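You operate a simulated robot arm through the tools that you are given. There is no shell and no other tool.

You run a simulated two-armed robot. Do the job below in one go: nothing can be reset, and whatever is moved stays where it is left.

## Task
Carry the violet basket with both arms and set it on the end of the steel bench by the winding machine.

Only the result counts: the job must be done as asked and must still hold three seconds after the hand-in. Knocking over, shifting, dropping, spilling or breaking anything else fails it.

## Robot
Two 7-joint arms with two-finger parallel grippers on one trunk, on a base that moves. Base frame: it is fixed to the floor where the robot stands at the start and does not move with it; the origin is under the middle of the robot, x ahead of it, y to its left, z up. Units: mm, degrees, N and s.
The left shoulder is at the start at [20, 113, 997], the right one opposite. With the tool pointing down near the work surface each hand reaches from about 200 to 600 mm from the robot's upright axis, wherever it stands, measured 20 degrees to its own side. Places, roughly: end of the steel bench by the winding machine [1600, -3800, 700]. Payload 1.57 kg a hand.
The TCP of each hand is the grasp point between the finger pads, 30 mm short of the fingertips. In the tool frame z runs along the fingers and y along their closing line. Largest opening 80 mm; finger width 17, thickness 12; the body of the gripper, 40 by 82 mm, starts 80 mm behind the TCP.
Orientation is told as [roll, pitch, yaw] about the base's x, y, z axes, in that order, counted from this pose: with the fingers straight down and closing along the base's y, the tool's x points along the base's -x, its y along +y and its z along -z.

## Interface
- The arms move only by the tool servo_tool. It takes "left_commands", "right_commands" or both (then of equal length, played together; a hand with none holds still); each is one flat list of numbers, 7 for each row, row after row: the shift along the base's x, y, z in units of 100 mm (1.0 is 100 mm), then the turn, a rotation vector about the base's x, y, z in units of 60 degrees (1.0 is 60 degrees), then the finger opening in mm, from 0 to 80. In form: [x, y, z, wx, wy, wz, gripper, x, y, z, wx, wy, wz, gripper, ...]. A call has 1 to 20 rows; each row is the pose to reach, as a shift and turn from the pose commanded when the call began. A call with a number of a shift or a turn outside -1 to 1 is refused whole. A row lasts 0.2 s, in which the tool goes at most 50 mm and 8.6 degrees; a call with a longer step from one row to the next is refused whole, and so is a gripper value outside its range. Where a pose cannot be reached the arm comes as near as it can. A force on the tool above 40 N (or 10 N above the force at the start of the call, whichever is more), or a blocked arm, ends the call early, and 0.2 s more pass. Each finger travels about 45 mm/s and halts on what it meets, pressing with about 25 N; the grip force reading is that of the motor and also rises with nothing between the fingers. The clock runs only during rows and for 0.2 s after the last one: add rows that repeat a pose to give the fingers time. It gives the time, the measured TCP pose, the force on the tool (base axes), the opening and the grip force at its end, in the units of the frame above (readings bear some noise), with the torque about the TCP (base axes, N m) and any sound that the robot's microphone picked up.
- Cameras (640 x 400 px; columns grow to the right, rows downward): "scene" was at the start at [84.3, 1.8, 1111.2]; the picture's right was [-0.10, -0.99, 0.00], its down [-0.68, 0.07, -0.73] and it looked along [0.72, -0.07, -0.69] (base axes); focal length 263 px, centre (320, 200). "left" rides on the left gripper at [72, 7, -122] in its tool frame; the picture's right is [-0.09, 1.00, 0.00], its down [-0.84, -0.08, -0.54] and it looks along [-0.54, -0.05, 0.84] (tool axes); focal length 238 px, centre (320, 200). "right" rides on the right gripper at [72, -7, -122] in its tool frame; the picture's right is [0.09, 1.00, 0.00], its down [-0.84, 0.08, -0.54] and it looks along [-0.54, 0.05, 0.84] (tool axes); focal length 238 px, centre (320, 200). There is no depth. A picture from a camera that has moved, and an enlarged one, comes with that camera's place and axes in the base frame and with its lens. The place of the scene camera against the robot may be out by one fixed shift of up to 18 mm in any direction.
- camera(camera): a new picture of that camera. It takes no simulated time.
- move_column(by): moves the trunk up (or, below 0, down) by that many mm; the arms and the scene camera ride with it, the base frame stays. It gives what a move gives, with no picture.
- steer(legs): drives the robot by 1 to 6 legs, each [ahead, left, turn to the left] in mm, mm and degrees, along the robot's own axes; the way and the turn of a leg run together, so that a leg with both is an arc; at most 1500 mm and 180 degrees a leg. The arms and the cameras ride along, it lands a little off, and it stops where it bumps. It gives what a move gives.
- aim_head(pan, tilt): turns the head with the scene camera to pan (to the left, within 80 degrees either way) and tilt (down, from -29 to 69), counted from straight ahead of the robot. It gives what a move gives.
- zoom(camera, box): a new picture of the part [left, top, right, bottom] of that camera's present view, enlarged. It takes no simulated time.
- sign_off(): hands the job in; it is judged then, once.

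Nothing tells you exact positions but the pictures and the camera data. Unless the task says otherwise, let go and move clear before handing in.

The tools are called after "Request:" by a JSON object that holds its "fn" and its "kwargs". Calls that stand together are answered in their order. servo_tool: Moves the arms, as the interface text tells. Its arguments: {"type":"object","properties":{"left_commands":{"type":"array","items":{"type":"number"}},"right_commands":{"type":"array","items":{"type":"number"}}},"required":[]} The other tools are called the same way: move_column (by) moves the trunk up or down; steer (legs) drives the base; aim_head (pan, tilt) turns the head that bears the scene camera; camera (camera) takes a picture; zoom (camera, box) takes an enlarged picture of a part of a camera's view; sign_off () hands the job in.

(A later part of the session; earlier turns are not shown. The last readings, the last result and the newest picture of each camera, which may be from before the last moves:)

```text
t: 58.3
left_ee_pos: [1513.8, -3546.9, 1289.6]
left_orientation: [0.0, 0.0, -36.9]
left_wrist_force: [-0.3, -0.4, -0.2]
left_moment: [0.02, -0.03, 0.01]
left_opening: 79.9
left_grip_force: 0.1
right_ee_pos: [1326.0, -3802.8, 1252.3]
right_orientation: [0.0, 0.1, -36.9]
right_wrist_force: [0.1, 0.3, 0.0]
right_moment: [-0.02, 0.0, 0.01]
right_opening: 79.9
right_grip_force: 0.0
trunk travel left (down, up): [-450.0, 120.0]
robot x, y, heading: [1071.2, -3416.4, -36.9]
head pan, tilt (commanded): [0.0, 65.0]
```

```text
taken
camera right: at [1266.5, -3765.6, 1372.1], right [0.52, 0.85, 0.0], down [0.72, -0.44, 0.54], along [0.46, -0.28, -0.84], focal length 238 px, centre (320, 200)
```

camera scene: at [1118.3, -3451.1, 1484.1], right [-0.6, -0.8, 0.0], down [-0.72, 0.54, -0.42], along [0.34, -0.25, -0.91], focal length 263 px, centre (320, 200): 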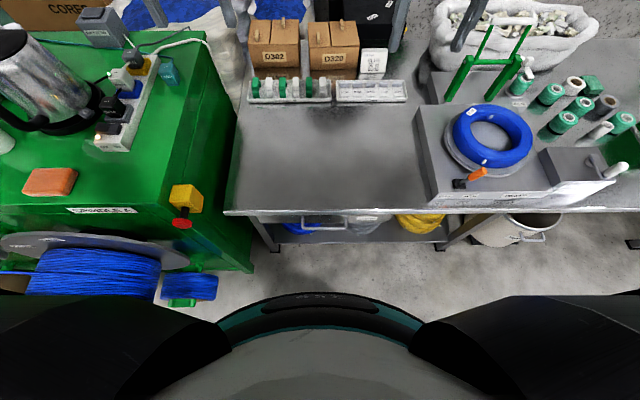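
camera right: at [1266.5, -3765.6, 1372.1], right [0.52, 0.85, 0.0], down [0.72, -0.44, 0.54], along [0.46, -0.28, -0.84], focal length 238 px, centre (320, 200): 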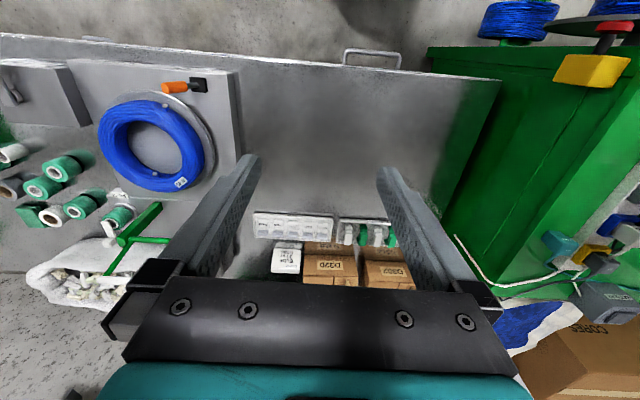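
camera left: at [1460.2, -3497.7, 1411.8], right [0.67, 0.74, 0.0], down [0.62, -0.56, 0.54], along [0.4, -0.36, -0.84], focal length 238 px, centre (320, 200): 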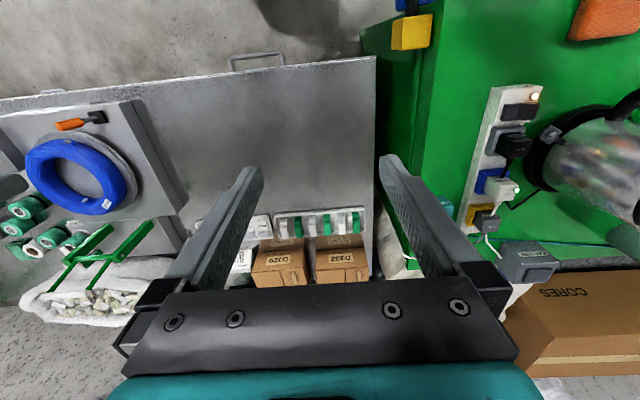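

Now I see the free patch of the bench top clearly, bounded by trays at the back and the coil fixture on the right. I zoom in on its corners with both wrist cameras.

Request:
{"fn": "zoom", "kwargs": {"camera": "left", "box": [310, 30, 438, 110]}}

Request:
{"fn": "zoom", "kwargs": {"camera": "right", "box": [410, 40, 538, 120]}}

Request:
{"fn": "zoom", "kwargs": {"camera": "left", "box": [80, 80, 208, 160]}}

Request:
{"fn": "zoom", "kwargs": {"camera": "right", "box": [170, 50, 298, 130]}}

Request:
{"fn": "zoom", "kwargs": {"camera": "left", "box": [240, 180, 400, 280]}}

Request:
{"fn": "zoom", "kwargs": {"camera": "right", "box": [240, 180, 400, 280]}}

Request:
{"fn": "zoom", "kwargs": {"camera": "scene", "box": [200, 140, 480, 315]}}

```text
5.00 times, centred on (374, 70) of left
camera zoom: at [1460.2, -3497.7, 1411.8], right [0.67, 0.74, 0.0], down [0.62, -0.56, 0.54], along [0.4, -0.36, -0.84], focal length 1192 px, centre (50, 850)
```

zoom: 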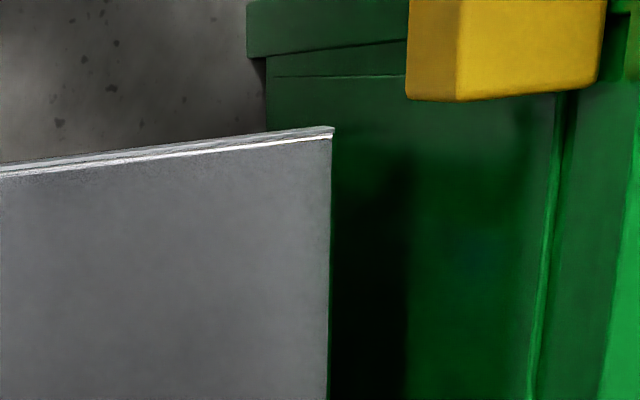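

```text
5.00 times, centred on (474, 80) of right
camera zoom: at [1266.5, -3765.6, 1372.1], right [0.52, 0.85, 0.0], down [0.72, -0.44, 0.54], along [0.46, -0.28, -0.84], focal length 1192 px, centre (-450, 800)
```

zoom: 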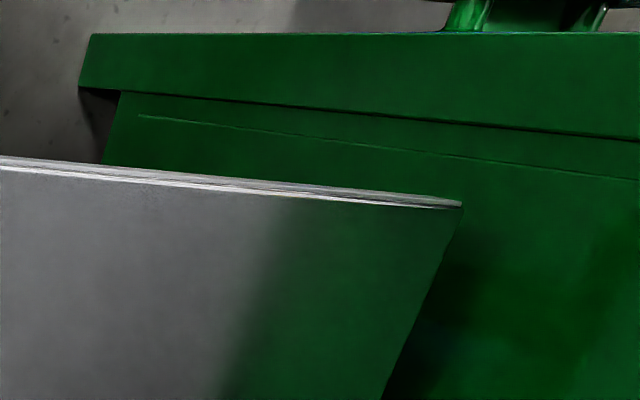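

```text
5.00 times, centred on (144, 120) of left
camera zoom: at [1460.2, -3497.7, 1411.8], right [0.67, 0.74, 0.0], down [0.62, -0.56, 0.54], along [0.4, -0.36, -0.84], focal length 1192 px, centre (1200, 600)
```

zoom: 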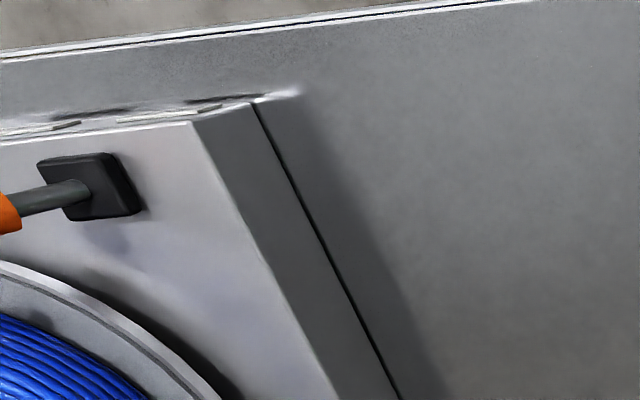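

```text
5.00 times, centred on (234, 90) of right
camera zoom: at [1266.5, -3765.6, 1372.1], right [0.52, 0.85, 0.0], down [0.72, -0.44, 0.54], along [0.46, -0.28, -0.84], focal length 1192 px, centre (750, 750)
```

zoom: 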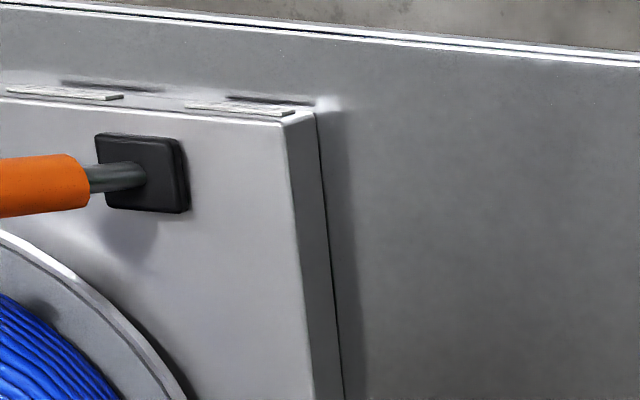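

```text
4.00 times, centred on (320, 230) of left
camera zoom: at [1460.2, -3497.7, 1411.8], right [0.67, 0.74, 0.0], down [0.62, -0.56, 0.54], along [0.4, -0.36, -0.84], focal length 953 px, centre (320, 80)
```

zoom: 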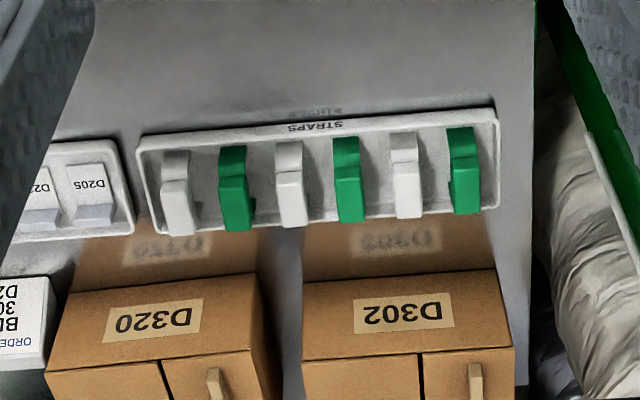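

```text
4.00 times, centred on (320, 230) of right
camera zoom: at [1266.5, -3765.6, 1372.1], right [0.52, 0.85, 0.0], down [0.72, -0.44, 0.54], along [0.46, -0.28, -0.84], focal length 953 px, centre (320, 80)
```

zoom: 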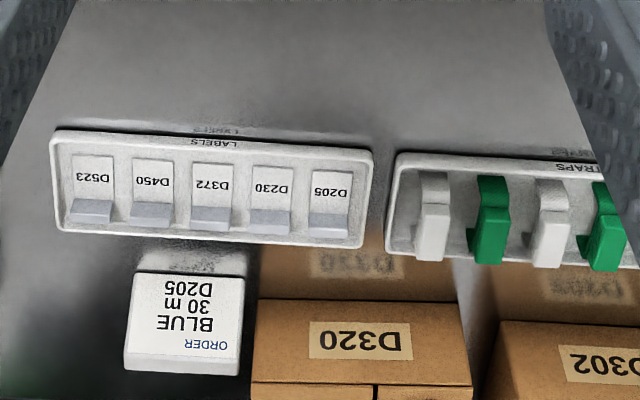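

```text
2.29 times, centred on (340, 228) of scene
camera zoom: at [1118.3, -3451.1, 1484.1], right [-0.6, -0.8, 0.0], down [-0.72, 0.54, -0.42], along [0.34, -0.25, -0.91], focal length 601 px, centre (274, 137)
```

zoom: 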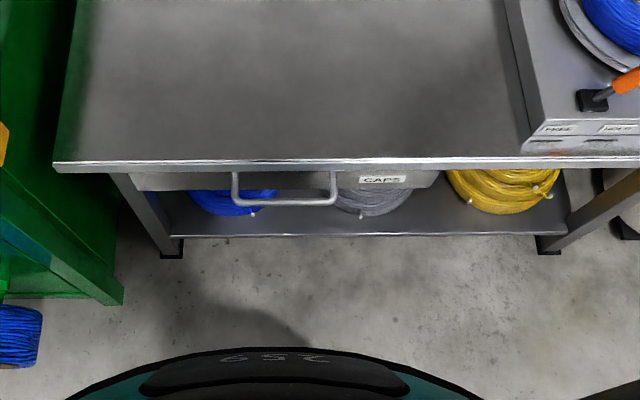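

Bench edge is 394 mm ahead of my axis here, the free patch spans about 316 mm left to 371 mm right of me and 469 mm deep; top z≈690. The way in is fine, so I drive back by the same route to fetch the basket.

Request:
{"fn": "steer", "kwargs": {"legs": [[-606, 248, 0], [-1401, 142, 0], [-680, 240, 0], [-600, 800, 0]]}}

```text
t: 76.8
left_ee_pos: [-204.0, -432.3, 1289.5]
left_orientation: [0.0, 0.0, -39.0]
left_wrist_force: [0.3, -0.1, -0.7]
left_moment: [-0.01, -0.02, -0.01]
left_opening: 79.8
left_grip_force: 0.1
right_ee_pos: [-399.3, -680.4, 1252.3]
right_orientation: [0.1, 0.0, -39.0]
right_wrist_force: [0.2, -0.3, 0.1]
right_moment: [0.0, 0.02, -0.04]
right_opening: 79.8
right_grip_force: 0.1
trunk travel left (down, up): [-450.0, 120.0]
robot x, y, heading: [-641.2, -290.8, -39.0]
head pan, tilt (commanded): [0.0, 65.0]
```

I am back beside the sack at (−641, −291). Now I drive to stand behind the basket along its long axis, about 470 mm off.

Request:
{"fn": "steer", "kwargs": {"legs": [[259, 895, 0], [0, 0, 7.7]]}}

Request:
{"fn": "aim_head", "kwargs": {"pan": 0, "tilt": 60}}

Request:
{"fn": "camera", "kwargs": {"camera": "scene"}}

Request:
{"fn": "camera", "kwargs": {"camera": "left"}}

Request:
{"fn": "camera", "kwargs": {"camera": "right"}}

```text
t: 82.3
left_ee_pos: [578.4, 169.9, 1289.5]
left_orientation: [0.0, 0.0, -30.7]
left_wrist_force: [-0.1, -0.3, -0.1]
left_moment: [-0.02, 0.02, -0.02]
left_opening: 80.0
left_grip_force: 0.1
right_ee_pos: [420.1, -105.7, 1251.9]
right_orientation: [0.0, 0.1, -30.7]
right_wrist_force: [-0.6, -0.3, 0.6]
right_moment: [0.01, 0.01, -0.01]
right_opening: 79.7
right_grip_force: 0.1
trunk travel left (down, up): [-450.0, 120.0]
robot x, y, heading: [121.1, 243.6, -30.7]
head pan, tilt (commanded): [0.0, 65.0]
```

```text
t: 83.0
left_ee_pos: [578.3, 169.1, 1290.0]
left_orientation: [0.0, 0.0, -30.6]
left_wrist_force: [0.0, 1.0, 0.8]
left_moment: [-0.01, 0.04, 0.03]
left_opening: 79.8
left_grip_force: 0.0
right_ee_pos: [419.7, -105.4, 1252.3]
right_orientation: [-0.1, 0.1, -30.8]
right_wrist_force: [0.5, -0.4, -0.7]
right_moment: [0.0, 0.03, -0.01]
right_opening: 80.0
right_grip_force: 0.1
trunk travel left (down, up): [-450.0, 120.0]
robot x, y, heading: [118.9, 245.4, -30.6]
head pan, tilt (commanded): [0.0, 60.0]
```

```text
taken
camera scene: at [180.6, 219.9, 1489.6], right [-0.51, -0.86, 0.0], down [-0.74, 0.44, -0.5], along [0.43, -0.26, -0.87], focal length 263 px, centre (320, 200)
```

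scene: 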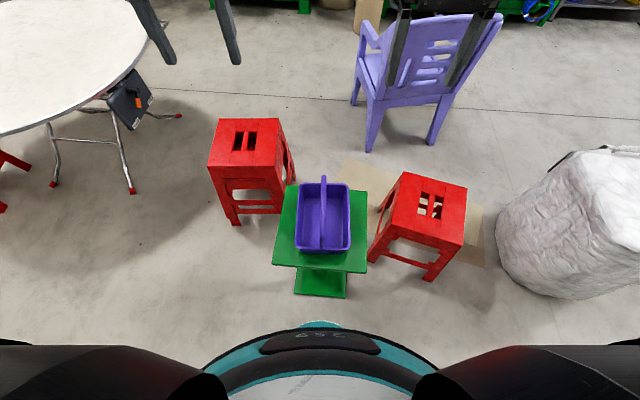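

```text
taken
camera left: at [519.5, 212.4, 1411.9], right [0.59, 0.81, 0.0], down [0.68, -0.49, 0.54], along [0.44, -0.32, -0.84], focal length 238 px, centre (320, 200)
```

left: 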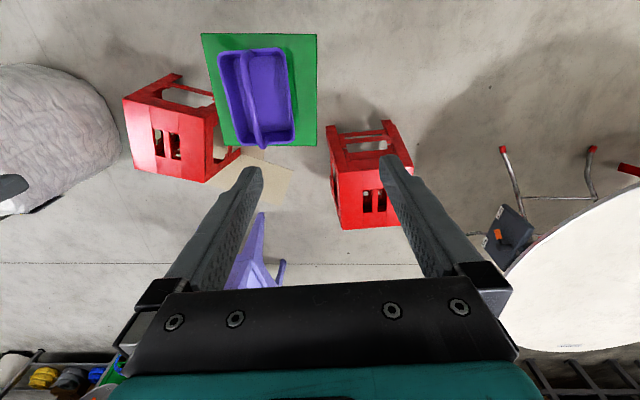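

```text
taken
camera right: at [355.5, -74.9, 1372.0], right [0.43, 0.9, 0.0], down [0.76, -0.36, 0.54], along [0.49, -0.23, -0.84], focal length 238 px, centre (320, 200)
```

right: 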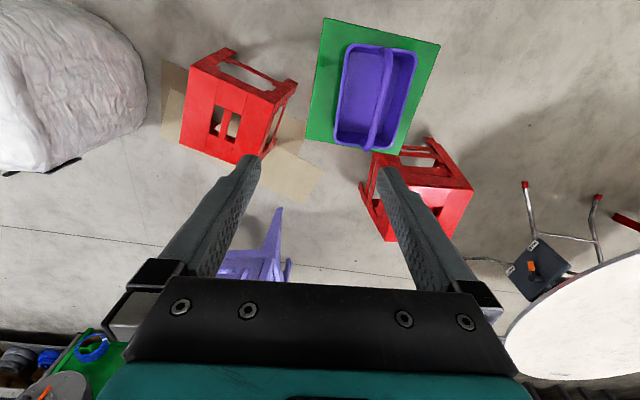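

I now stand squarely behind the basket. I lower the trunk part-way so the hands come near, then take close views of the basket.

Request:
{"fn": "move_column", "kwargs": {"by": -250}}

Request:
{"fn": "zoom", "kwargs": {"camera": "left", "box": [120, 0, 380, 162]}}

Request:
{"fn": "zoom", "kwargs": {"camera": "right", "box": [270, 0, 530, 162]}}

Request:
{"fn": "zoom", "kwargs": {"camera": "scene", "box": [230, 140, 410, 252]}}

```text
t: 85.5
left_ee_pos: [578.0, 169.7, 1039.3]
left_orientation: [0.0, 0.1, -30.7]
left_wrist_force: [-0.1, 0.6, 0.9]
left_moment: [0.01, -0.01, -0.02]
left_opening: 80.1
left_grip_force: 0.0
right_ee_pos: [419.6, -105.0, 1002.0]
right_orientation: [0.1, 0.1, -30.8]
right_wrist_force: [0.7, -0.4, -0.5]
right_moment: [-0.02, -0.03, -0.02]
right_opening: 79.9
right_grip_force: 0.1
trunk travel left (down, up): [-200.0, 370.0]
robot x, y, heading: [125.1, 247.7, -30.7]
head pan, tilt (commanded): [0.0, 60.0]
```

```text
2.46 times, centred on (250, 81) of left
camera zoom: at [519.5, 212.5, 1162.0], right [0.59, 0.81, 0.0], down [0.68, -0.49, 0.54], along [0.44, -0.32, -0.84], focal length 587 px, centre (492, 493)
```

zoom: 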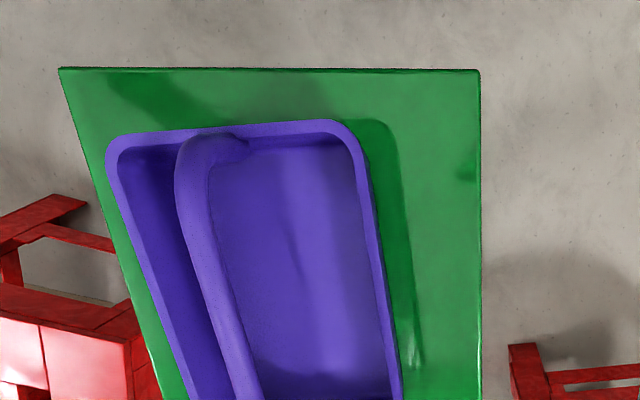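

```text
2.46 times, centred on (400, 81) of right
camera zoom: at [355.5, -74.7, 1122.3], right [0.43, 0.9, 0.0], down [0.76, -0.36, 0.54], along [0.49, -0.23, -0.84], focal length 587 px, centre (123, 493)
```

zoom: 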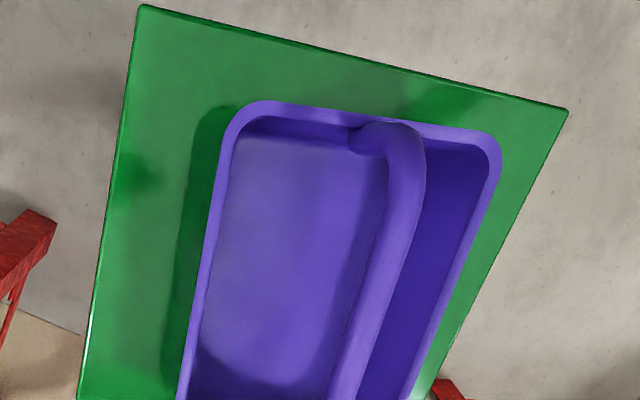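

```text
3.56 times, centred on (320, 196) of scene
camera zoom: at [180.6, 220.0, 1239.7], right [-0.51, -0.86, 0.0], down [-0.74, 0.44, -0.5], along [0.43, -0.26, -0.87], focal length 935 px, centre (320, 214)
```

zoom: 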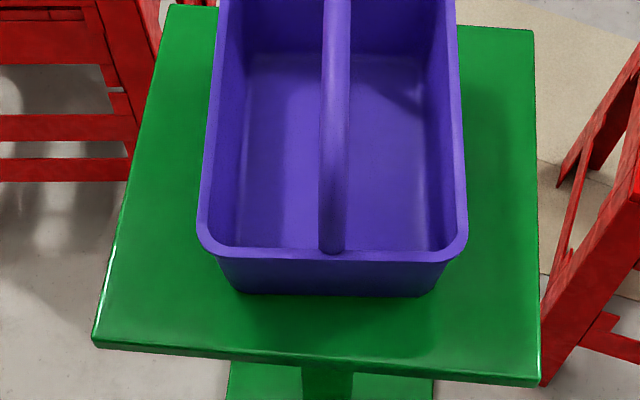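

The basket sits straight ahead with its handle along my line of sight. I take full wrist views to measure its long sides at this height.

Request:
{"fn": "zoom", "kwargs": {"camera": "left", "box": [130, 40, 350, 240]}}

Request:
{"fn": "zoom", "kwargs": {"camera": "right", "box": [290, 30, 510, 230]}}

Request:
{"fn": "camera", "kwargs": {"camera": "scene"}}

```text
2.00 times, centred on (240, 140) of left
camera zoom: at [519.5, 212.5, 1162.0], right [0.59, 0.81, 0.0], down [0.68, -0.49, 0.54], along [0.44, -0.32, -0.84], focal length 477 px, centre (480, 320)
```

zoom: 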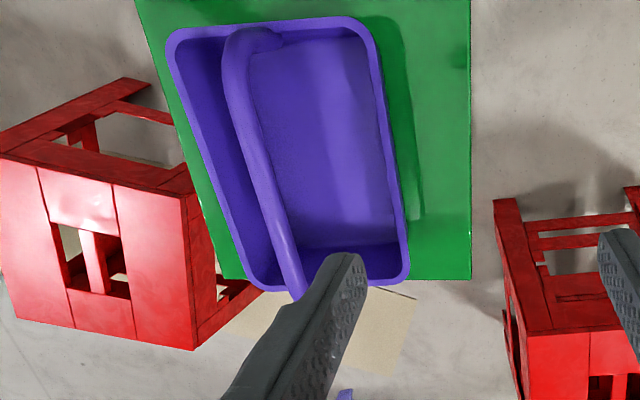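

```text
2.00 times, centred on (400, 130) of right
camera zoom: at [355.5, -74.7, 1122.3], right [0.43, 0.9, 0.0], down [0.76, -0.36, 0.54], along [0.49, -0.23, -0.84], focal length 477 px, centre (160, 340)
```

zoom: 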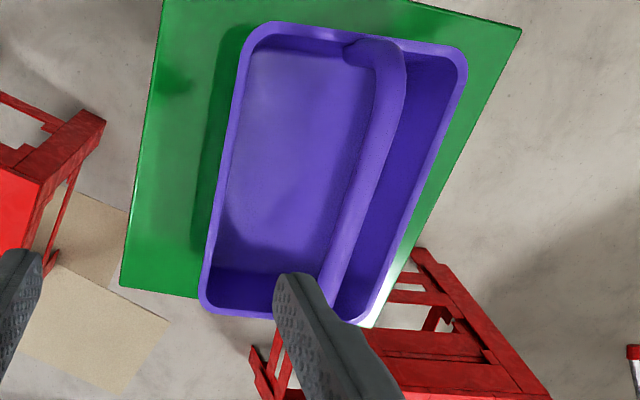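

```text
taken
camera scene: at [180.6, 220.0, 1239.7], right [-0.51, -0.86, 0.0], down [-0.74, 0.44, -0.5], along [0.43, -0.26, -0.87], focal length 263 px, centre (320, 200)
```

scene: 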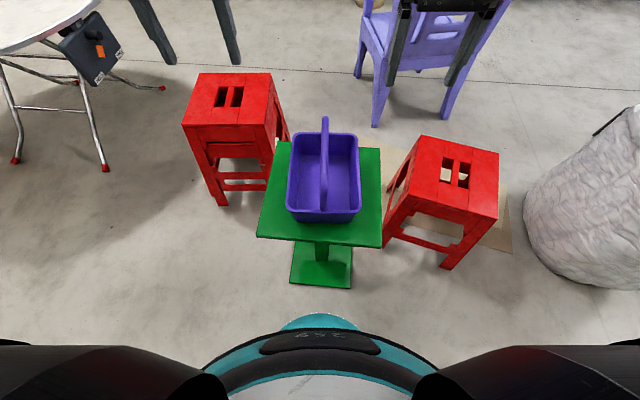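

Measured from here (robot frame): rim z≈695, long sides at y≈+80 and −101 over x≈350–600, handle apex about z≈815 in the middle. I move both hands over the middles of the long walls, tilted 8° to match the wall slope, fingers opened to 60.

Request:
{"fn": "servo_tool", "kwargs": {"left_commands": [-0.0136, -0.1972, -0.074, -0.0229, 0.0136, -0.005, 60, -0.0272, -0.3944, -0.148, -0.0459, 0.0272, -0.01, 60, -0.0408, -0.5916, -0.222, -0.0688, 0.0409, -0.015, 60, -0.0544, -0.7888, -0.296, -0.0918, 0.0545, -0.02, 60, -0.068, -0.986, -0.37, -0.1147, 0.0681, -0.025, 60, -0.068, -0.986, -0.37, -0.1147, 0.0681, -0.025, 60], "right_commands": [0.1236, 0.0562, 0, 0.0229, -0.0136, -0.005, 60, 0.2472, 0.1124, 0, 0.0459, -0.0272, -0.01, 60, 0.3708, 0.1686, 0, 0.0688, -0.0409, -0.015, 60, 0.4944, 0.2248, 0, 0.0918, -0.0545, -0.02, 60, 0.618, 0.281, 0, 0.1147, -0.0681, -0.025, 60, 0.618, 0.281, 0, 0.1147, -0.0681, -0.025, 60]}}

Request:
{"fn": "move_column", "kwargs": {"by": -130}}

Request:
{"fn": "camera", "kwargs": {"camera": "scene"}}

Request:
{"fn": "camera", "kwargs": {"camera": "left"}}

Request:
{"fn": "camera", "kwargs": {"camera": "right"}}

```text
t: 87.0
left_ee_pos: [572.0, 70.2, 1002.8]
left_orientation: [-8.1, -0.1, -32.1]
left_wrist_force: [0.5, -0.6, -0.5]
left_moment: [0.02, 0.01, -0.01]
left_opening: 60.3
left_grip_force: 0.1
right_ee_pos: [481.3, -77.2, 1001.7]
right_orientation: [8.0, 0.2, -32.2]
right_wrist_force: [0.0, -0.4, 0.7]
right_moment: [-0.04, -0.02, 0.0]
right_opening: 59.9
right_grip_force: 0.0
trunk travel left (down, up): [-200.0, 370.0]
robot x, y, heading: [118.9, 248.0, -31.0]
head pan, tilt (commanded): [0.0, 60.0]
```

```text
t: 88.5
left_ee_pos: [571.2, 70.4, 872.2]
left_orientation: [-8.0, -0.2, -32.1]
left_wrist_force: [0.1, 0.5, -0.2]
left_moment: [-0.03, -0.02, -0.02]
left_opening: 59.8
left_grip_force: 0.1
right_ee_pos: [481.7, -76.9, 871.9]
right_orientation: [8.1, 0.3, -32.3]
right_wrist_force: [0.3, 0.6, 0.3]
right_moment: [-0.01, 0.02, -0.01]
right_opening: 60.1
right_grip_force: 0.1
trunk travel left (down, up): [-70.0, 500.0]
robot x, y, heading: [120.7, 246.4, -30.8]
head pan, tilt (commanded): [0.0, 60.0]
```

```text
taken
camera scene: at [180.5, 220.1, 1109.7], right [-0.51, -0.86, 0.0], down [-0.74, 0.44, -0.5], along [0.43, -0.26, -0.87], focal length 263 px, centre (320, 200)
```

scene: 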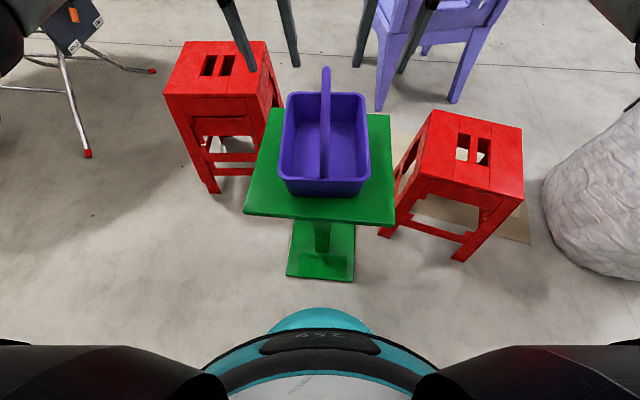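

```text
taken
camera left: at [523.3, 130.8, 992.1], right [0.6, 0.78, -0.14], down [0.71, -0.45, 0.55], along [0.37, -0.43, -0.82], focal length 238 px, centre (320, 200)
```

left: 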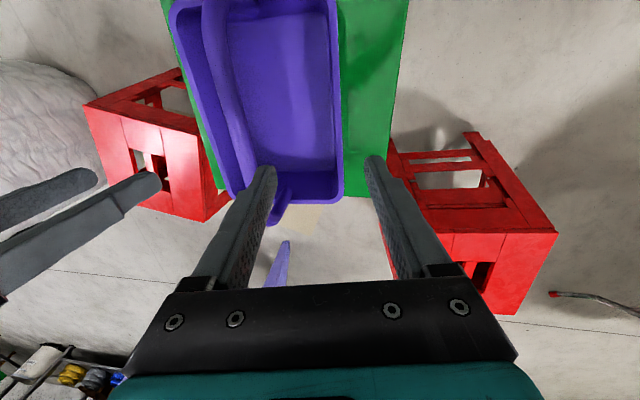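

```text
taken
camera right: at [409.3, -59.3, 990.1], right [0.45, 0.88, 0.14], down [0.71, -0.45, 0.54], along [0.54, -0.14, -0.83], focal length 238 px, centre (320, 200)
```

right: 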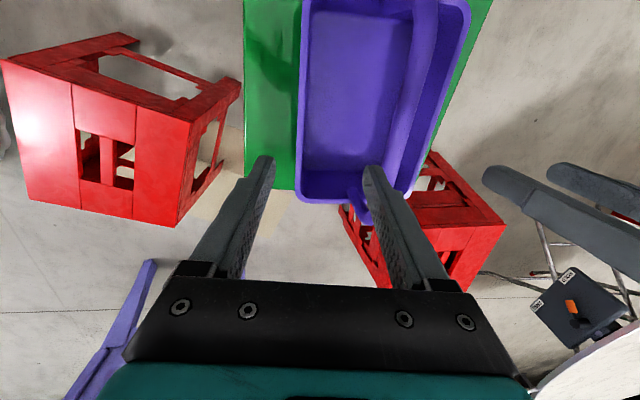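

Both hands hover over the long walls. I zoom in to check how far off the rim they'd come down.

Request:
{"fn": "zoom", "kwargs": {"camera": "left", "box": [260, 60, 420, 210]}}

Request:
{"fn": "zoom", "kwargs": {"camera": "right", "box": [220, 60, 380, 210]}}

```text
2.67 times, centred on (340, 135) of left
camera zoom: at [523.3, 130.8, 992.1], right [0.6, 0.78, -0.14], down [0.71, -0.45, 0.55], along [0.37, -0.43, -0.82], focal length 636 px, centre (267, 373)
```

zoom: 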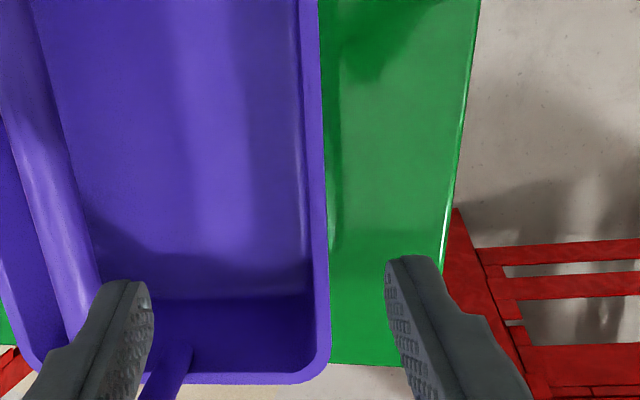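

```text
2.67 times, centred on (300, 135) of right
camera zoom: at [409.3, -59.3, 990.1], right [0.45, 0.88, 0.14], down [0.71, -0.45, 0.54], along [0.54, -0.14, -0.83], focal length 636 px, centre (373, 373)
```

zoom: 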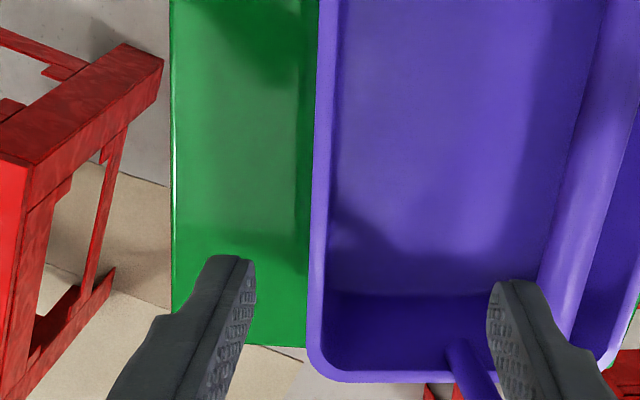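

The walls line up within about 2 mm of the hands. I go straight down in steps to bring the finger pads on either side of each wall.

Request:
{"fn": "servo_tool", "kwargs": {"left_commands": [-0.002, -0.003, -0.19, 0, 0, 0, 60, -0.004, -0.007, -0.38, 0, 0, 0, 60, -0.006, -0.01, -0.57, 0, 0, 0, 60, -0.008, -0.014, -0.76, 0, 0, 0, 60, -0.01, -0.017, -0.95, 0, 0, 0, 60, -0.01, -0.017, -0.95, 0, 0, 0, 60], "right_commands": [0.001, 0.002, -0.19, 0, 0, 0, 60, 0.002, 0.004, -0.38, 0, 0, 0, 60, 0.003, 0.006, -0.57, 0, 0, 0, 60, 0.004, 0.008, -0.76, 0, 0, 0, 60, 0.005, 0.009, -0.95, 0, 0, 0, 60, 0.005, 0.009, -0.95, 0, 0, 0, 60]}}

Request:
{"fn": "camera", "kwargs": {"camera": "left"}}

Request:
{"fn": "camera", "kwargs": {"camera": "right"}}

Request:
{"fn": "camera", "kwargs": {"camera": "scene"}}

```text
t: 89.9
left_ee_pos: [570.8, 69.5, 777.5]
left_orientation: [-8.0, -0.1, -32.1]
left_wrist_force: [1.1, 0.5, -0.9]
left_moment: [0.01, 0.01, -0.03]
left_opening: 59.9
left_grip_force: 0.1
right_ee_pos: [480.6, -76.4, 776.9]
right_orientation: [8.0, 0.3, -32.2]
right_wrist_force: [-0.4, 0.0, -0.6]
right_moment: [-0.02, -0.03, 0.0]
right_opening: 60.1
right_grip_force: 0.0
trunk travel left (down, up): [-70.0, 500.0]
robot x, y, heading: [123.7, 251.9, -30.7]
head pan, tilt (commanded): [0.0, 60.0]
```

```text
taken
camera left: at [521.8, 129.6, 896.6], right [0.6, 0.78, -0.14], down [0.71, -0.45, 0.55], along [0.37, -0.43, -0.82], focal length 238 px, centre (320, 200)
```

left: 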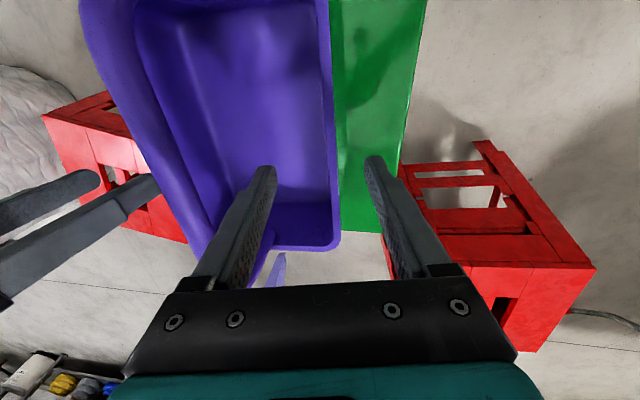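

```text
taken
camera right: at [410.1, -59.3, 894.7], right [0.45, 0.88, 0.14], down [0.71, -0.45, 0.54], along [0.54, -0.14, -0.83], focal length 238 px, centre (320, 200)
```

right: 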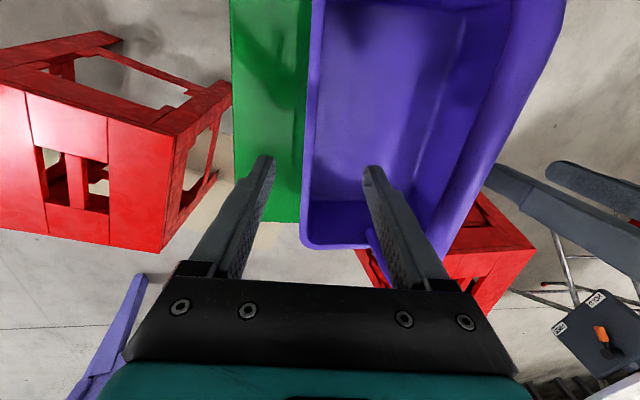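

```text
taken
camera scene: at [180.7, 220.0, 1109.6], right [-0.51, -0.86, 0.0], down [-0.74, 0.44, -0.5], along [0.43, -0.26, -0.87], focal length 263 px, centre (320, 200)
```

scene: 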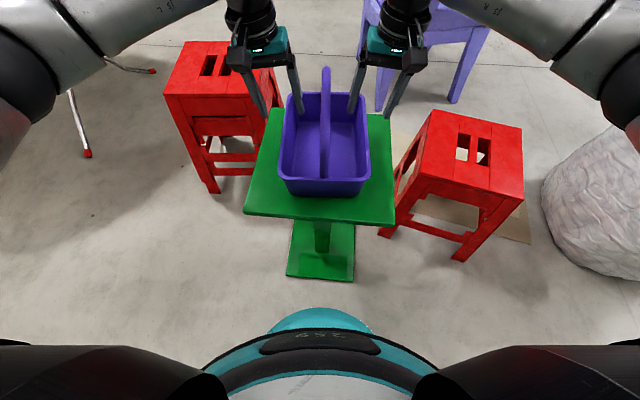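

Alignment is good: each wall's rim sits between the fingers. I go down the rest of the way, to about 12 mm below the rim.

Request:
{"fn": "servo_tool", "kwargs": {"left_commands": [0, 0, -0.2, 0, 0, 0, 60, 0, 0, -0.4, 0, 0, 0, 60, 0, 0, -0.6, 0, 0, 0, 60, 0, 0, -0.8, 0, 0, 0, 60, 0, 0, -0.95, 0, 0, 0, 60, 0, 0, -0.95, 0, 0, 0, 60], "right_commands": [0, 0, -0.2, 0, 0, 0, 60, 0, 0, -0.4, 0, 0, 0, 60, 0, 0, -0.6, 0, 0, 0, 60, 0, 0, -0.8, 0, 0, 0, 60, 0, 0, -0.95, 0, 0, 0, 60, 0, 0, -0.95, 0, 0, 0, 60]}}

Request:
{"fn": "camera", "kwargs": {"camera": "left"}}

Request:
{"fn": "camera", "kwargs": {"camera": "right"}}

Request:
{"fn": "zoom", "kwargs": {"camera": "scene", "box": [200, 20, 440, 220]}}

```text
t: 91.3
left_ee_pos: [569.8, 68.2, 680.2]
left_orientation: [-7.9, -0.1, -32.1]
left_wrist_force: [0.3, 0.3, -0.1]
left_moment: [0.0, -0.02, 0.01]
left_opening: 59.9
left_grip_force: 0.1
right_ee_pos: [482.4, -75.3, 682.2]
right_orientation: [8.0, 0.3, -32.2]
right_wrist_force: [-0.1, -0.5, -0.5]
right_moment: [-0.01, -0.05, 0.0]
right_opening: 59.8
right_grip_force: 0.2
trunk travel left (down, up): [-70.0, 500.0]
robot x, y, heading: [121.4, 249.0, -30.8]
head pan, tilt (commanded): [0.0, 60.0]
```

```text
taken
camera left: at [521.7, 128.1, 800.4], right [0.6, 0.78, -0.14], down [0.71, -0.45, 0.55], along [0.37, -0.43, -0.82], focal length 238 px, centre (320, 200)
```

left: 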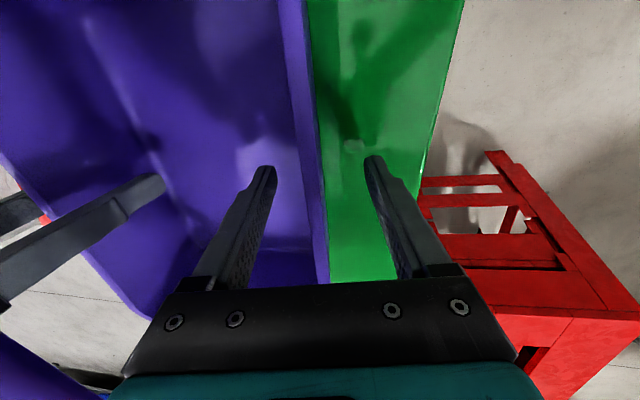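

```text
taken
camera right: at [410.6, -58.3, 800.3], right [0.45, 0.88, 0.14], down [0.71, -0.45, 0.54], along [0.54, -0.15, -0.83], focal length 238 px, centre (320, 200)
```

right: 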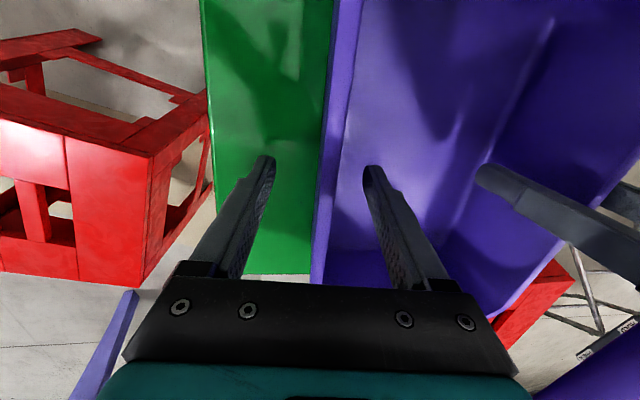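

```text
2.00 times, centred on (320, 120) of scene
camera zoom: at [180.6, 220.0, 1109.6], right [-0.51, -0.86, 0.0], down [-0.74, 0.44, -0.5], along [0.43, -0.26, -0.87], focal length 526 px, centre (320, 360)
```

zoom: 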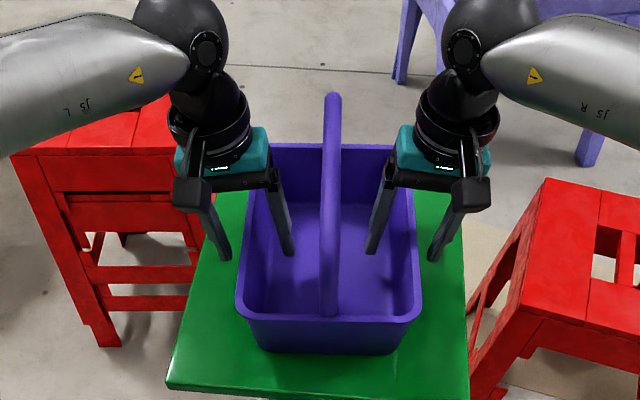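

Both walls are now between the finger pads with the handle clear. I close both grippers together.

Request:
{"fn": "servo_tool", "kwargs": {"left_commands": [0, 0, 0, 0, 0, 0, 30, 0, 0, 0, 0, 0, 0, 20, 0, 0, 0, 0, 0, 0, 10, 0, 0, 0, 0, 0, 0, 0, 0, 0, 0, 0, 0, 0, 0, 0, 0, 0, 0, 0, 0, 0, 0, 0, 0, 0, 0, 0, 0], "right_commands": [0, 0, 0, 0, 0, 0, 30, 0, 0, 0, 0, 0, 0, 20, 0, 0, 0, 0, 0, 0, 10, 0, 0, 0, 0, 0, 0, 0, 0, 0, 0, 0, 0, 0, 0, 0, 0, 0, 0, 0, 0, 0, 0, 0, 0, 0, 0, 0, 0]}}

Request:
{"fn": "camera", "kwargs": {"camera": "left"}}

Request:
{"fn": "camera", "kwargs": {"camera": "right"}}

Request:
{"fn": "zoom", "kwargs": {"camera": "scene", "box": [200, 20, 440, 220]}}

```text
t: 92.9
left_ee_pos: [567.3, 65.2, 681.0]
left_orientation: [-8.3, -0.2, -32.5]
left_wrist_force: [-13.2, -21.3, -0.3]
left_moment: [1.02, -0.68, 0.08]
left_opening: 6.2
left_grip_force: 24.4
right_ee_pos: [485.2, -73.1, 684.3]
right_orientation: [8.4, 0.1, -32.1]
right_wrist_force: [13.2, 21.1, -0.5]
right_moment: [-0.97, 0.7, -0.11]
right_opening: 6.0
right_grip_force: 25.2
trunk travel left (down, up): [-70.0, 500.0]
robot x, y, heading: [120.1, 252.2, -30.5]
head pan, tilt (commanded): [0.0, 60.0]
```

```text
taken
camera left: at [520.2, 126.4, 801.1], right [0.61, 0.78, -0.14], down [0.71, -0.45, 0.55], along [0.36, -0.44, -0.82], focal length 238 px, centre (320, 200)
```

left: 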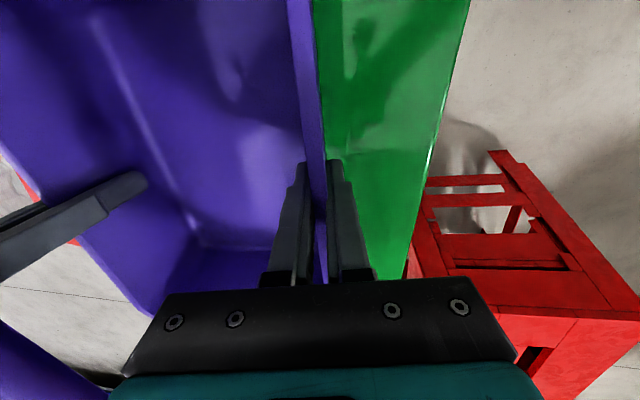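

```text
taken
camera right: at [411.4, -56.2, 800.9], right [0.44, 0.88, 0.15], down [0.71, -0.45, 0.54], along [0.55, -0.14, -0.83], focal length 238 px, centre (320, 200)
```

right: 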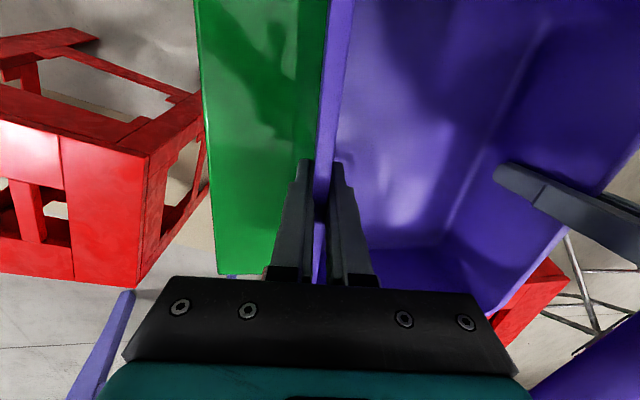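

```text
2.00 times, centred on (320, 120) of scene
camera zoom: at [180.7, 219.9, 1109.6], right [-0.51, -0.86, 0.0], down [-0.74, 0.44, -0.5], along [0.43, -0.26, -0.87], focal length 526 px, centre (320, 360)
```

zoom: 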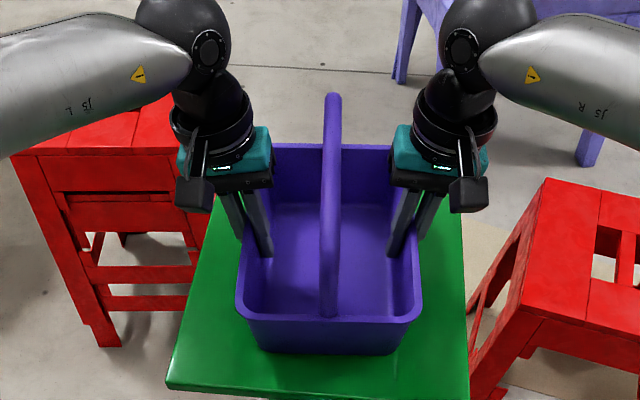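

Both hands hold the walls (6 mm thick, 25 N grip) but they are pulling outward on the basket by about 25 N each. I ease both hands inward ~4 mm to take out that strain before lifting.

Request:
{"fn": "servo_tool", "kwargs": {"left_commands": [-0.01, -0.017, 0, 0, 0, 0, 0, -0.02, -0.034, 0, 0, 0, 0, 0, -0.02, -0.034, 0, 0, 0, 0, 0], "right_commands": [0.01, 0.017, 0, 0, 0, 0, 0, 0.02, 0.034, 0, 0, 0, 0, 0, 0.02, 0.034, 0, 0, 0, 0, 0]}}

```text
t: 93.7
left_ee_pos: [567.8, 65.4, 681.4]
left_orientation: [-7.9, 0.0, -32.2]
left_wrist_force: [-8.9, -15.2, 0.8]
left_moment: [1.11, -0.65, -0.01]
left_opening: 5.7
left_grip_force: 25.2
right_ee_pos: [485.3, -73.9, 683.5]
right_orientation: [7.9, 0.1, -32.2]
right_wrist_force: [6.7, 14.8, 5.5]
right_moment: [-0.99, 0.72, -0.01]
right_opening: 5.8
right_grip_force: 25.0
trunk travel left (down, up): [-70.0, 500.0]
robot x, y, heading: [124.4, 250.9, -30.4]
head pan, tilt (commanded): [0.0, 60.0]
```

The strain dropped to about 17 N; I ease in a few more millimetres.

Request:
{"fn": "servo_tool", "kwargs": {"left_commands": [-0.01, -0.017, 0, 0, 0, 0, 0, -0.02, -0.034, 0, 0, 0, 0, 0, -0.025, -0.043, 0, 0, 0, 0, 0, -0.025, -0.043, 0, 0, 0, 0, 0], "right_commands": [0.01, 0.017, 0, 0, 0, 0, 0, 0.02, 0.034, 0, 0, 0, 0, 0, 0.025, 0.043, 0, 0, 0, 0, 0, 0.025, 0.043, 0, 0, 0, 0, 0]}}

```text
t: 94.7
left_ee_pos: [568.9, 65.3, 682.6]
left_orientation: [-7.5, 0.0, -31.9]
left_wrist_force: [7.9, 14.3, -0.9]
left_moment: [1.35, -0.48, -0.12]
left_opening: 5.7
left_grip_force: 25.2
right_ee_pos: [485.4, -73.5, 681.7]
right_orientation: [7.4, 0.1, -32.5]
right_wrist_force: [-13.9, -15.4, 22.8]
right_moment: [-1.19, 0.81, 0.06]
right_opening: 5.2
right_grip_force: 24.6
trunk travel left (down, up): [-70.0, 500.0]
robot x, y, heading: [124.4, 249.3, -30.6]
head pan, tilt (commanded): [0.0, 60.0]
```

Slightly too far: forces have reversed and the right hand presses down a little. I step back about 2 mm and raise the right hand 1.5 mm.

Request:
{"fn": "servo_tool", "kwargs": {"left_commands": [0.011, 0.019, 0, 0, 0, 0, 0, 0.011, 0.019, 0, 0, 0, 0, 0], "right_commands": [-0.011, -0.019, 0.015, 0, 0, 0, 0, -0.011, -0.019, 0.015, 0, 0, 0, 0]}}

```text
t: 95.3
left_ee_pos: [569.3, 66.3, 682.7]
left_orientation: [-7.7, -0.2, -32.2]
left_wrist_force: [8.7, 16.2, -0.1]
left_moment: [1.0, -1.0, -0.09]
left_opening: 5.4
left_grip_force: 25.0
right_ee_pos: [486.0, -72.8, 683.7]
right_orientation: [7.6, 0.0, -32.4]
right_wrist_force: [-7.2, -17.8, 11.0]
right_moment: [-1.34, 0.52, -0.04]
right_opening: 5.0
right_grip_force: 25.1
trunk travel left (down, up): [-70.0, 500.0]
robot x, y, heading: [124.7, 249.0, -30.6]
head pan, tilt (commanded): [0.0, 60.0]
```

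Still ~18 N of inward squeeze; I back off another 2 mm each.

Request:
{"fn": "servo_tool", "kwargs": {"left_commands": [0.01, 0.017, 0, 0, 0, 0, 0, 0.01, 0.017, 0, 0, 0, 0, 0], "right_commands": [-0.01, -0.017, 0.008, 0, 0, 0, 0, -0.01, -0.017, 0.008, 0, 0, 0, 0]}}

```text
t: 95.9
left_ee_pos: [569.2, 66.3, 681.9]
left_orientation: [-7.8, 0.0, -32.3]
left_wrist_force: [6.1, 11.7, -0.2]
left_moment: [1.24, -0.61, -0.03]
left_opening: 5.9
left_grip_force: 25.2
right_ee_pos: [484.5, -72.9, 683.0]
right_orientation: [7.9, 0.2, -32.3]
right_wrist_force: [-4.3, -11.1, 0.7]
right_moment: [-1.4, 0.31, -0.11]
right_opening: 5.4
right_grip_force: 25.4
trunk travel left (down, up): [-70.0, 500.0]
robot x, y, heading: [119.6, 248.5, -30.8]
head pan, tilt (commanded): [0.0, 60.0]
```

Strain is down to about 12 N, fine. I lift a first 20 mm with both arms and check.

Request:
{"fn": "servo_tool", "kwargs": {"left_commands": [0, 0, 0.05, 0, 0, 0, 0, 0, 0, 0.1, 0, 0, 0, 0, 0, 0, 0.15, 0, 0, 0, 0, 0, 0, 0.2, 0, 0, 0, 0, 0, 0, 0.2, 0, 0, 0, 0], "right_commands": [0, 0, 0.05, 0, 0, 0, 0, 0, 0, 0.1, 0, 0, 0, 0, 0, 0, 0.15, 0, 0, 0, 0, 0, 0, 0.2, 0, 0, 0, 0, 0, 0, 0.2, 0, 0, 0, 0]}}

Request:
{"fn": "camera", "kwargs": {"camera": "left"}}

Request:
{"fn": "camera", "kwargs": {"camera": "right"}}

Request:
{"fn": "zoom", "kwargs": {"camera": "scene", "box": [200, 20, 440, 220]}}

```text
t: 97.1
left_ee_pos: [568.6, 65.4, 702.2]
left_orientation: [-8.1, -0.1, -32.1]
left_wrist_force: [5.6, 8.0, -1.3]
left_moment: [1.22, -0.64, -0.01]
left_opening: 5.8
left_grip_force: 25.3
right_ee_pos: [484.3, -73.2, 704.4]
right_orientation: [8.0, 0.2, -32.2]
right_wrist_force: [-3.6, -8.8, -2.5]
right_moment: [-1.22, 0.67, 0.0]
right_opening: 5.6
right_grip_force: 25.2
trunk travel left (down, up): [-70.0, 500.0]
robot x, y, heading: [119.2, 244.7, -30.6]
head pan, tilt (commanded): [0.0, 60.0]
```

```text
taken
camera left: at [519.8, 125.1, 822.4], right [0.6, 0.79, -0.14], down [0.71, -0.45, 0.55], along [0.37, -0.43, -0.82], focal length 238 px, centre (320, 200)
```

left: 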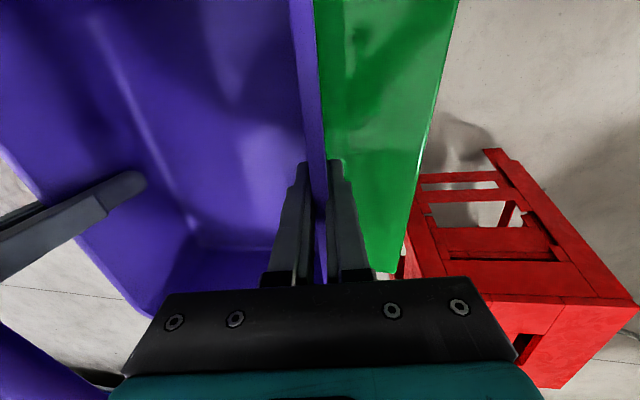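

```text
taken
camera right: at [412.4, -55.2, 821.7], right [0.45, 0.88, 0.14], down [0.71, -0.45, 0.54], along [0.54, -0.15, -0.83], focal length 238 px, centre (320, 200)
```

right: 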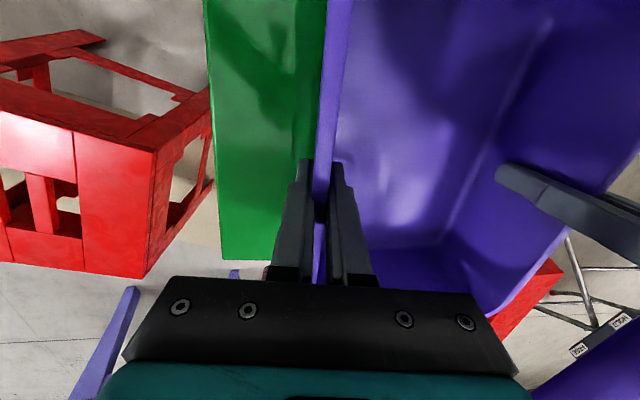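

```text
2.00 times, centred on (320, 120) of scene
camera zoom: at [180.8, 219.9, 1109.6], right [-0.51, -0.86, 0.0], down [-0.74, 0.44, -0.5], along [0.43, -0.26, -0.87], focal length 526 px, centre (320, 360)
```

zoom: 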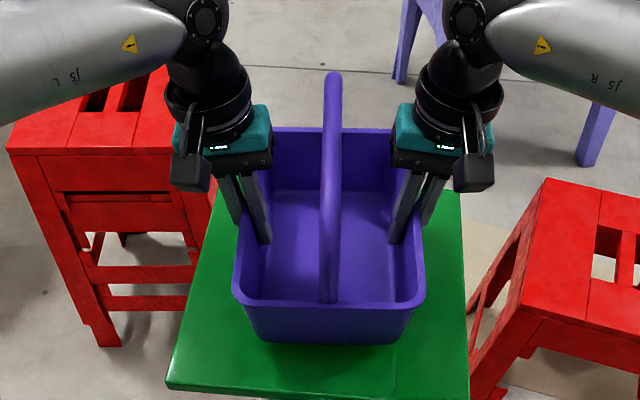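

The basket is up, held level, and weighs only about 0.4 kg. I raise the trunk to carry it above everything and check the grip.

Request:
{"fn": "move_column", "kwargs": {"by": 350}}

Request:
{"fn": "zoom", "kwargs": {"camera": "scene", "box": [200, 20, 440, 220]}}

```text
t: 100.5
left_ee_pos: [568.5, 65.3, 1051.7]
left_orientation: [-8.0, -0.1, -32.2]
left_wrist_force: [3.9, 6.3, -2.4]
left_moment: [1.16, -0.75, -0.02]
left_opening: 5.8
left_grip_force: 25.3
right_ee_pos: [484.3, -73.9, 1052.3]
right_orientation: [8.1, 0.2, -32.3]
right_wrist_force: [-2.6, -5.9, -1.6]
right_moment: [-1.15, 0.69, -0.01]
right_opening: 6.1
right_grip_force: 25.5
trunk travel left (down, up): [-420.0, 150.0]
robot x, y, heading: [120.2, 245.4, -30.4]
head pan, tilt (commanded): [0.0, 60.0]
```

```text
2.00 times, centred on (320, 120) of scene
camera zoom: at [180.9, 219.8, 1459.5], right [-0.51, -0.86, 0.0], down [-0.74, 0.44, -0.5], along [0.43, -0.26, -0.87], focal length 526 px, centre (320, 360)
```

zoom: 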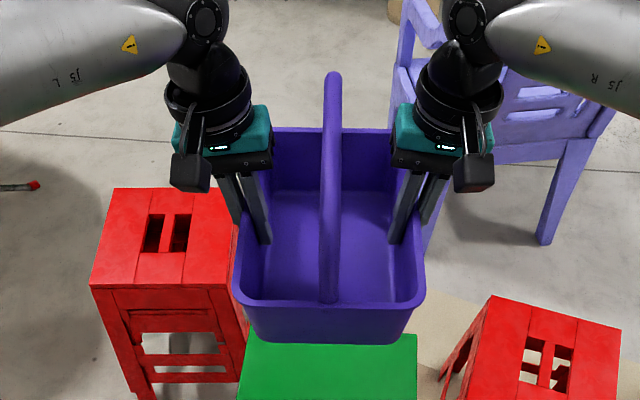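

The grip is steady with the basket about 980 mm up. I back away from the table and start the route round the sack.

Request:
{"fn": "steer", "kwargs": {"legs": [[-385, -865, 0], [466, -886, 0]]}}

Request:
{"fn": "camera", "kwargs": {"camera": "scene"}}

```text
t: 110.4
left_ee_pos: [-290.5, -1507.0, 1052.3]
left_orientation: [-8.0, -0.2, -33.8]
left_wrist_force: [3.1, 3.8, -1.4]
left_moment: [1.13, -0.78, 0.0]
left_opening: 5.5
left_grip_force: 24.5
right_ee_pos: [-378.0, -1642.3, 1053.4]
right_orientation: [7.9, 0.2, -33.8]
right_wrist_force: [-2.7, -4.7, -2.1]
right_moment: [-1.09, 0.74, 0.01]
right_opening: 6.1
right_grip_force: 25.4
trunk travel left (down, up): [-420.0, 150.0]
robot x, y, heading: [-728.8, -1308.6, -32.6]
head pan, tilt (commanded): [0.0, 60.0]
```

```text
taken
camera scene: at [-673.6, -1341.3, 1459.6], right [-0.53, -0.85, 0.0], down [-0.73, 0.46, -0.5], along [0.42, -0.27, -0.87], focal length 263 px, centre (320, 200)
```

scene: 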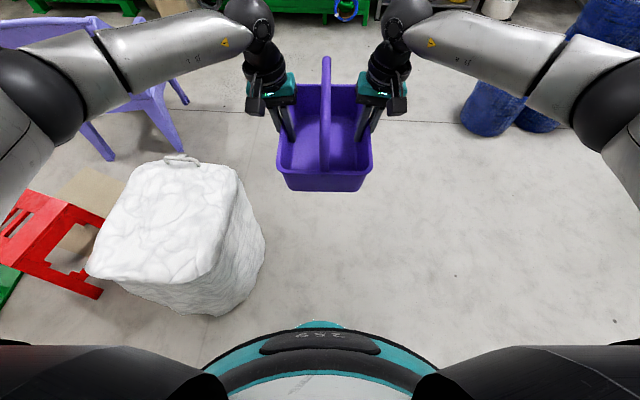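

The basket rides steady; the sack is to my left with enough room. I continue past it and on towards the bench.

Request:
{"fn": "steer", "kwargs": {"legs": [[679, -269, 0], [1385, -252, 0]]}}

Request:
{"fn": "aim_head", "kwargs": {"pan": 0, "tilt": 45}}

Request:
{"fn": "camera", "kwargs": {"camera": "scene"}}

```text
t: 121.1
left_ee_pos: [1170.7, -3119.7, 1052.3]
left_orientation: [-8.0, -0.1, -36.3]
left_wrist_force: [-1.3, -1.0, -1.8]
left_moment: [1.09, -0.76, -0.03]
left_opening: 5.6
left_grip_force: 25.0
right_ee_pos: [1076.3, -3254.0, 1054.4]
right_orientation: [8.0, 0.3, -36.3]
right_wrist_force: [1.6, 1.7, -1.0]
right_moment: [-1.06, 0.78, -0.02]
right_opening: 5.7
right_grip_force: 24.9
trunk travel left (down, up): [-420.0, 150.0]
robot x, y, heading: [741.6, -2904.6, -34.5]
head pan, tilt (commanded): [0.0, 60.0]
```

```text
t: 121.9
left_ee_pos: [1170.6, -3119.4, 1052.7]
left_orientation: [-8.0, 0.0, -36.2]
left_wrist_force: [-1.5, -1.8, -1.5]
left_moment: [1.08, -0.79, -0.03]
left_opening: 5.7
left_grip_force: 24.7
right_ee_pos: [1076.5, -3252.8, 1053.2]
right_orientation: [8.0, 0.3, -36.2]
right_wrist_force: [2.0, 1.4, -1.3]
right_moment: [-1.05, 0.73, -0.02]
right_opening: 5.8
right_grip_force: 24.7
trunk travel left (down, up): [-420.0, 150.0]
robot x, y, heading: [739.6, -2905.5, -34.5]
head pan, tilt (commanded): [0.0, 45.0]
```

```text
taken
camera scene: at [806.0, -2947.3, 1479.0], right [-0.57, -0.82, 0.0], down [-0.58, 0.4, -0.71], along [0.58, -0.4, -0.71], focal length 263 px, centre (320, 200)
```

scene: 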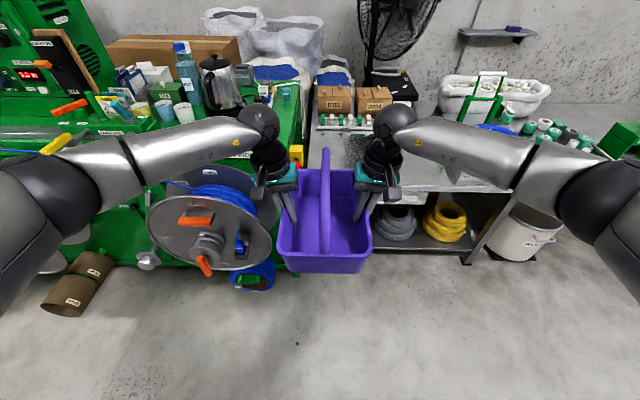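

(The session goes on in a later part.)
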